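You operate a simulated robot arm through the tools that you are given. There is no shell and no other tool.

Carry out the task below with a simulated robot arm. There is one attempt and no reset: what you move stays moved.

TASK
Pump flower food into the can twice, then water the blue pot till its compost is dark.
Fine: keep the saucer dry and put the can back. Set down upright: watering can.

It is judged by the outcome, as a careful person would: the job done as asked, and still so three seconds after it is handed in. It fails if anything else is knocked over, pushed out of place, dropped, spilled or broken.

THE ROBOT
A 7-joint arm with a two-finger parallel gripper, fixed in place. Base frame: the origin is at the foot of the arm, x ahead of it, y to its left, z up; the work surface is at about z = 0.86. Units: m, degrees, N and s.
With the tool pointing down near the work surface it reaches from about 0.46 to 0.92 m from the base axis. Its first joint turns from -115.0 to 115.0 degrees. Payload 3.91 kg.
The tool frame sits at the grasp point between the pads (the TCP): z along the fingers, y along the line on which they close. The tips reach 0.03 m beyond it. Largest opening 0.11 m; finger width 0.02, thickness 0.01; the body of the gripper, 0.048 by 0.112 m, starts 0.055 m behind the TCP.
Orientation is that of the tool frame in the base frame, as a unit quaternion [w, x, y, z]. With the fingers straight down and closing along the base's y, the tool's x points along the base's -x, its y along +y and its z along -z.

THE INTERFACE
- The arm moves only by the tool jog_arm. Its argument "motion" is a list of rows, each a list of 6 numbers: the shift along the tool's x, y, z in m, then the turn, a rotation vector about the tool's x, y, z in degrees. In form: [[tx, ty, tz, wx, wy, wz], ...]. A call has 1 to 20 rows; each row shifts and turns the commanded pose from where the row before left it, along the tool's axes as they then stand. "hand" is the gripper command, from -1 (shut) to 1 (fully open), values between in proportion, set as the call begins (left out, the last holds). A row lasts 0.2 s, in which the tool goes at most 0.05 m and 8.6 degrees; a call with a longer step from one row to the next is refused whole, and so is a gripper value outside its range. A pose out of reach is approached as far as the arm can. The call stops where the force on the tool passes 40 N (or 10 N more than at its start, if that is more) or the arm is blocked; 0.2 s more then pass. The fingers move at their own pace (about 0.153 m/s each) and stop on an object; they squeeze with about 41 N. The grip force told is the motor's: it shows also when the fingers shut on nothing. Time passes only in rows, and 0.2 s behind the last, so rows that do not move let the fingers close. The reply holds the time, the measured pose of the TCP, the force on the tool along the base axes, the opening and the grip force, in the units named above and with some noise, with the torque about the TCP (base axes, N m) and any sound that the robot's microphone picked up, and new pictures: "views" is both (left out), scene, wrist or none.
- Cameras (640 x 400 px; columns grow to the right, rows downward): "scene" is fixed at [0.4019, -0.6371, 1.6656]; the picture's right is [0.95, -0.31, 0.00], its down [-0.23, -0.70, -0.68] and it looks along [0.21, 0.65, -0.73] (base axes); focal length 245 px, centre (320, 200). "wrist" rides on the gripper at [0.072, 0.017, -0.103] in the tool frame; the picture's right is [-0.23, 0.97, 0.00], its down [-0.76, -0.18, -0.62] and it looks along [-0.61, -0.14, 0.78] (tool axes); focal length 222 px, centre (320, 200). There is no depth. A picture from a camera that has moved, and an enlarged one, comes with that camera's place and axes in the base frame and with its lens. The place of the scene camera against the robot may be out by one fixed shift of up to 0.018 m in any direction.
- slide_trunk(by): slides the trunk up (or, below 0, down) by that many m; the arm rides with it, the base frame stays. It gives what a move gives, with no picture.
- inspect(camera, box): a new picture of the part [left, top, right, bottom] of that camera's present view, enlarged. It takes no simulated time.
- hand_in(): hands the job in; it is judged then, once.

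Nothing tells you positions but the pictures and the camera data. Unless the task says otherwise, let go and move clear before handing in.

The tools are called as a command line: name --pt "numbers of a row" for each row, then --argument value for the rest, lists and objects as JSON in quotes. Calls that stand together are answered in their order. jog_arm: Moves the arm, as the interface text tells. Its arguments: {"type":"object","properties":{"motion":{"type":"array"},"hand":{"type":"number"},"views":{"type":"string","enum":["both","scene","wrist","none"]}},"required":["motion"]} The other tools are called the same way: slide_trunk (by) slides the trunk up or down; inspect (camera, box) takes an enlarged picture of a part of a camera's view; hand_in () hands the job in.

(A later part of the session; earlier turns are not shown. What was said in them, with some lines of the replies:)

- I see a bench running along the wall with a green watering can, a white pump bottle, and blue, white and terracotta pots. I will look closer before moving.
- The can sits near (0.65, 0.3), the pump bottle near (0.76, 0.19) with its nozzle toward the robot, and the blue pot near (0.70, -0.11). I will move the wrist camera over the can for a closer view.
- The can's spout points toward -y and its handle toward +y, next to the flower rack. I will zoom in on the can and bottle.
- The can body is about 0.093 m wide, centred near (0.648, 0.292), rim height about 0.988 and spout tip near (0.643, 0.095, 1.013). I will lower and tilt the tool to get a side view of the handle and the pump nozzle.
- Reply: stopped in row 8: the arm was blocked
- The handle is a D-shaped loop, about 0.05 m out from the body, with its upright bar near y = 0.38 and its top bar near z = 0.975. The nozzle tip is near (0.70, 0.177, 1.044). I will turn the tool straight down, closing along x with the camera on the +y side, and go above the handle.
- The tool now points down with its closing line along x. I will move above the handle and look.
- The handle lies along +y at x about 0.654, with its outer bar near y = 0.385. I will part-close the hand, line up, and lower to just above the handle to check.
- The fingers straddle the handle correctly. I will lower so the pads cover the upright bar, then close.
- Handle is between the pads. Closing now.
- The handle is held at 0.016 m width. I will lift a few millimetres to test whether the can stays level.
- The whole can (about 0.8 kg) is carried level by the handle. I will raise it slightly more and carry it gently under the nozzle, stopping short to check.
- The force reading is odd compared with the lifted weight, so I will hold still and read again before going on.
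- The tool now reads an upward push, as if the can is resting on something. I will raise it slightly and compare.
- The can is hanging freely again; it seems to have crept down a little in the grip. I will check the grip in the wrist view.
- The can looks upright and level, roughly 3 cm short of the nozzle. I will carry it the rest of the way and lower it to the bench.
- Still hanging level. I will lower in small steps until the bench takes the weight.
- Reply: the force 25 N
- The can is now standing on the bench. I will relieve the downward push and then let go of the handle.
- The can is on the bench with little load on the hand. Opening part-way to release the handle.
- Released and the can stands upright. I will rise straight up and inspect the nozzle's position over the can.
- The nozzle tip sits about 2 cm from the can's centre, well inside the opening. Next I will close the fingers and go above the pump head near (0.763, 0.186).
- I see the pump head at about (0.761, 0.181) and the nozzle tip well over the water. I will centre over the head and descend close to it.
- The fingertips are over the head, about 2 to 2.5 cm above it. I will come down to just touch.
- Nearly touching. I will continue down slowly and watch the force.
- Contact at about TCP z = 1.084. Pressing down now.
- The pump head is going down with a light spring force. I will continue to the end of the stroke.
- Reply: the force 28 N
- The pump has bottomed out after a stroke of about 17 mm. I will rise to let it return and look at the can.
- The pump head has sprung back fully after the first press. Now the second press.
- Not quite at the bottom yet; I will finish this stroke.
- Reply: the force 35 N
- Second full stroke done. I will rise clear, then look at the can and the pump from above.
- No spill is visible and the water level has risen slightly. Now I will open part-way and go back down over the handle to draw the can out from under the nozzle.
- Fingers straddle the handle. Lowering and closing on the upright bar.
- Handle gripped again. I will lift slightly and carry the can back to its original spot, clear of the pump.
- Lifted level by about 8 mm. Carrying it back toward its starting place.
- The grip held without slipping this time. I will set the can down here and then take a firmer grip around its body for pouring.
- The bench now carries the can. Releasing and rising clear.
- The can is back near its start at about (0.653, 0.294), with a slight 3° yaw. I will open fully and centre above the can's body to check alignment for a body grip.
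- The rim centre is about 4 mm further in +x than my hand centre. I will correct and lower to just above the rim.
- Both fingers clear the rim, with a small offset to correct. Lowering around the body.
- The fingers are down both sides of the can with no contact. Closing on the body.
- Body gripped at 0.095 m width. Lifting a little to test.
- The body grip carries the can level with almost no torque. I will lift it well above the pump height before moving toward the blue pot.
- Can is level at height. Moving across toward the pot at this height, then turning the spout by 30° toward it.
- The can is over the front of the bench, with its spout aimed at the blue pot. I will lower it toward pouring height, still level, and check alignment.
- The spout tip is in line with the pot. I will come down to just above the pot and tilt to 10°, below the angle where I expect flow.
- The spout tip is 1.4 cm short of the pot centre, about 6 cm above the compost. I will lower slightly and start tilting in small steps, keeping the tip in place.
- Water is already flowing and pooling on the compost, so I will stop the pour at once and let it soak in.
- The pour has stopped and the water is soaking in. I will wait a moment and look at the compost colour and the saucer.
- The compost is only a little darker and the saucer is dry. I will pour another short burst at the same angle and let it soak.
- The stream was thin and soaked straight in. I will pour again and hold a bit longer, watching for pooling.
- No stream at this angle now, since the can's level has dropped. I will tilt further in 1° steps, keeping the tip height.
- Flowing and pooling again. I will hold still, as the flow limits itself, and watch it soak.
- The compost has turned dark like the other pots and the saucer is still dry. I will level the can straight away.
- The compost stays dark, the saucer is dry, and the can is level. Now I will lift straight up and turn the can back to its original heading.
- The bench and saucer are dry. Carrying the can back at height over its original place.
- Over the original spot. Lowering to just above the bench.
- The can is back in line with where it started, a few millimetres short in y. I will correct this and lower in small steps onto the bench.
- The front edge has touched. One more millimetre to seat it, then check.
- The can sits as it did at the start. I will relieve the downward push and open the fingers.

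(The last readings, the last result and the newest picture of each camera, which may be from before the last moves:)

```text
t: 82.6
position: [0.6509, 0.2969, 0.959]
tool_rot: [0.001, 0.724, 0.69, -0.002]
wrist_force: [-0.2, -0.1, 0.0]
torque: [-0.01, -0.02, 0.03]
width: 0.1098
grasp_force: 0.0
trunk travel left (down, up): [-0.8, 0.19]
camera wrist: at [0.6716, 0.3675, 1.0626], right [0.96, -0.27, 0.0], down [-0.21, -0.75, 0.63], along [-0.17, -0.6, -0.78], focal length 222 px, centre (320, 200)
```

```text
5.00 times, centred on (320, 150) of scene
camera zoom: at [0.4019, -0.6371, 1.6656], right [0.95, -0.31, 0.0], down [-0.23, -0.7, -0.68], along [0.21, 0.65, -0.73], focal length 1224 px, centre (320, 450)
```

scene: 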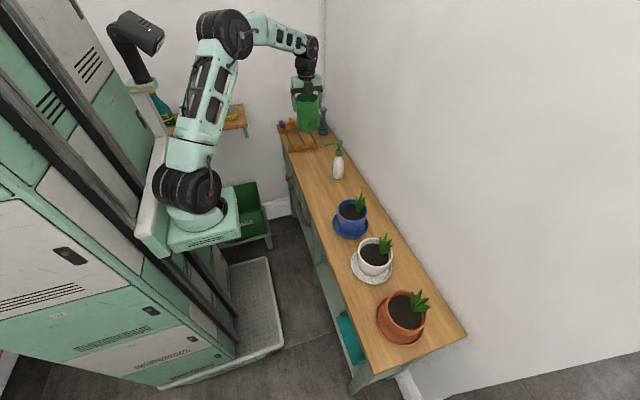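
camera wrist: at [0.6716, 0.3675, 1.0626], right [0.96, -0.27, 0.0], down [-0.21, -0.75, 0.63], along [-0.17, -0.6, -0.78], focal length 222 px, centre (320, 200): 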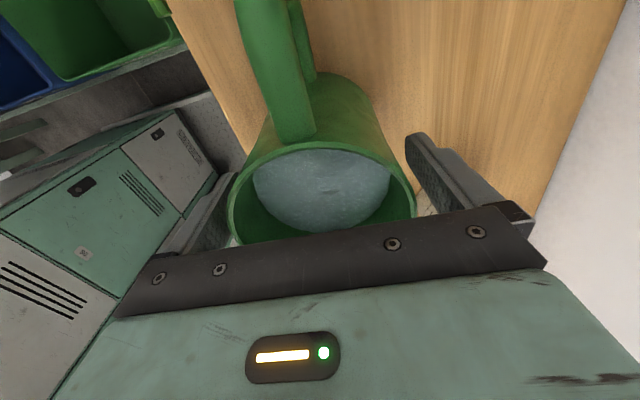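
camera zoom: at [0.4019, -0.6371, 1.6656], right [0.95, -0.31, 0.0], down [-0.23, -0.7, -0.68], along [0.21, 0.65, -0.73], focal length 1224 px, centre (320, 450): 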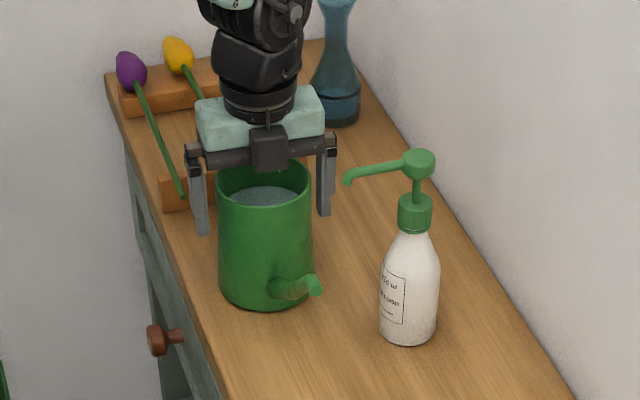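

Released and upright. Rising straight up and clear.

jog_arm --pt "0 0 -0.01 0 0 0" --pt "0 0 -0.02 0 0 0" --pt "0 0 -0.03 0 0 0" --pt "0 0 -0.04 0 0 0" --pt "0 0 -0.045 0 0 0" --pt "0 0 -0.045 0 0 0" --pt "0 0 -0.045 0 0 0" --pt "0 0 0 0 0 0" --views "both"

inspect --camera "scene" --box '[280, 110, 360, 190]'

inspect --camera "scene" --box '[310, 170, 450, 350]'

```text
t: 84.4
position: [0.6507, 0.2963, 1.1955]
tool_rot: [0.001, 0.724, 0.69, -0.003]
wrist_force: [0.1, 0.7, -0.2]
torque: [0.0, 0.03, 0.03]
width: 0.1102
grasp_force: 0.1
trunk travel left (down, up): [-0.8, 0.19]
camera wrist: at [0.6718, 0.3666, 1.299], right [0.96, -0.27, 0.0], down [-0.21, -0.75, 0.63], along [-0.17, -0.6, -0.78], focal length 222 px, centre (320, 200)
```

scene: 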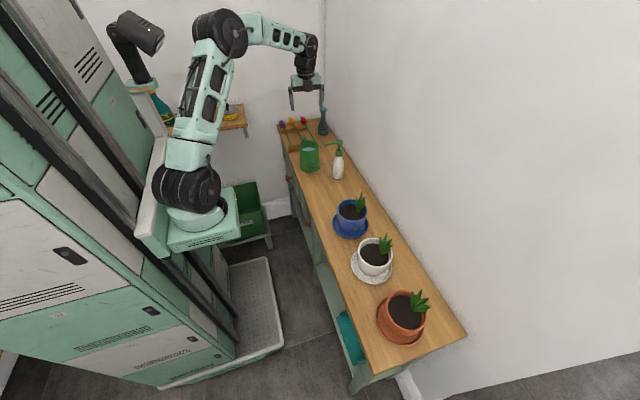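
wrist: 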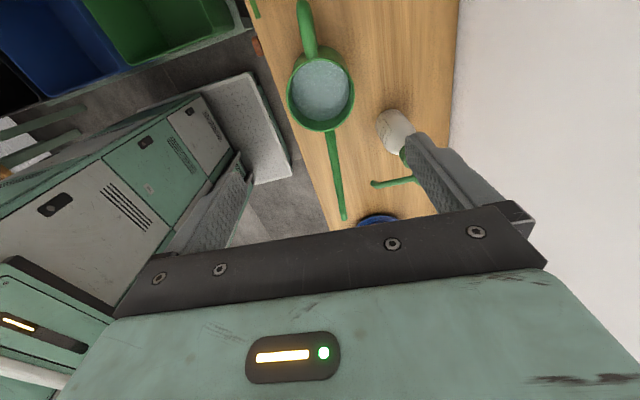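

```text
5.00 times, centred on (320, 150) of scene
camera zoom: at [0.4019, -0.6371, 1.6656], right [0.95, -0.31, 0.0], down [-0.23, -0.7, -0.68], along [0.21, 0.65, -0.73], focal length 1224 px, centre (320, 450)
```

zoom: 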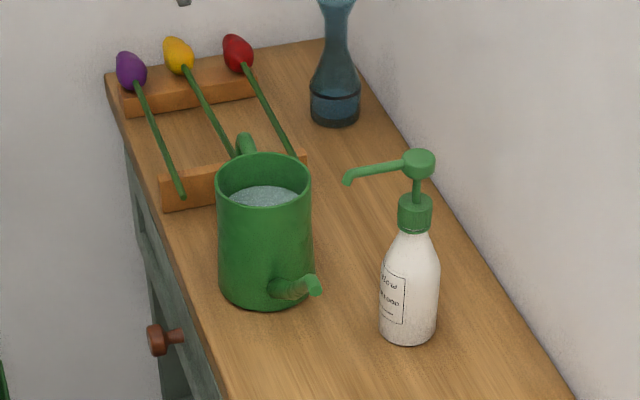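

```text
2.22 times, centred on (380, 260) of scene
camera zoom: at [0.4019, -0.6371, 1.6656], right [0.95, -0.31, 0.0], down [-0.23, -0.7, -0.68], along [0.21, 0.65, -0.73], focal length 544 px, centre (187, 67)
```

zoom: 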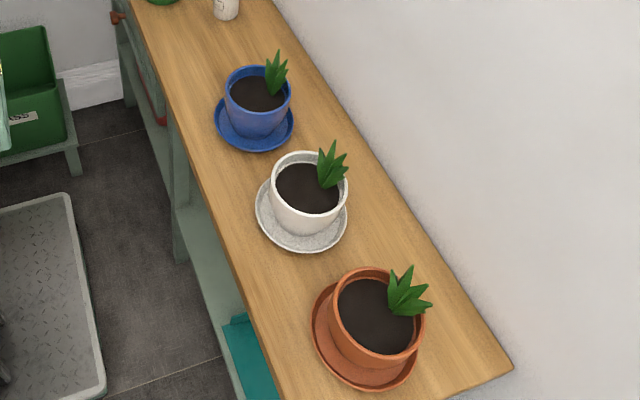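

The can is upright in its original place and the compost is dark. One last check for drips around the can and pump before handing in.

inspect --camera "wrist" --box '[260, 0, 460, 230]'

inspect --camera "scene" --box '[320, 180, 385, 245]'

```text
1.74 times, centred on (360, 115) of wrist
camera zoom: at [0.6718, 0.3666, 1.299], right [0.96, -0.27, 0.0], down [-0.21, -0.75, 0.63], along [-0.17, -0.6, -0.78], focal length 386 px, centre (250, 348)
```

zoom: 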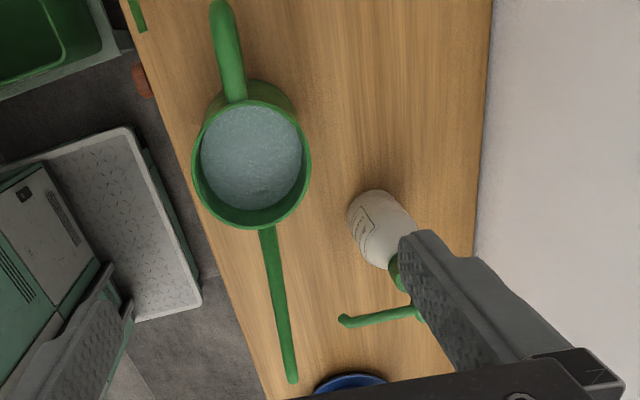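

```text
6.15 times, centred on (352, 212) of scene
camera zoom: at [0.4019, -0.6371, 1.6656], right [0.95, -0.31, 0.0], down [-0.23, -0.7, -0.68], along [0.21, 0.65, -0.73], focal length 1506 px, centre (120, 123)
```

zoom: 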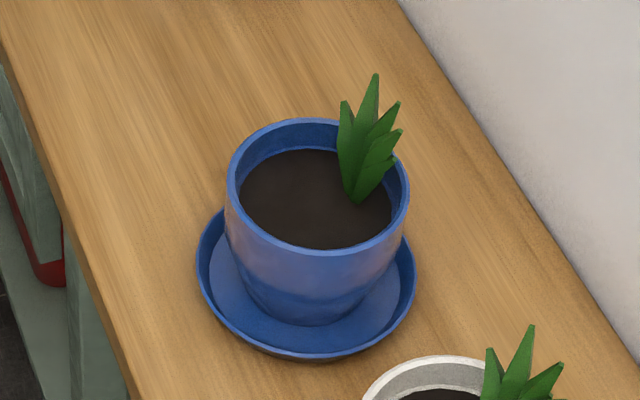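

The bench and saucer are dry, the blue pot's compost is dark, and the pump, vase, flowers and other pots are undisturbed. The can stands upright in its place with the hand clear, so I am handing in.

hand_in

```text
The job is handed in.
```

I pumped flower food into the can twice and watered the blue pot until its compost was as dark as the other pots'. The can is back upright where it started.

- **Pumping:** Both presses went to the bottom of the stroke and the pump sprang back. I heard no sound and saw no food come out. The nozzle was well inside the can's opening, and the water level looked slightly higher afterwards.
- **Watering:** I poured in short bursts and stopped once the compost turned dark. The saucer and bench looked dry at the end.
- **Can:** It ended within a few millimetres of its starting spot, judging by the scene camera. On the first carry to the pump it slipped about a centimetre in the grip, but I saw no spill.
- **Everything else:** The pump bottle, vase, flowers and other two pots look undisturbed. The hand is open and clear.
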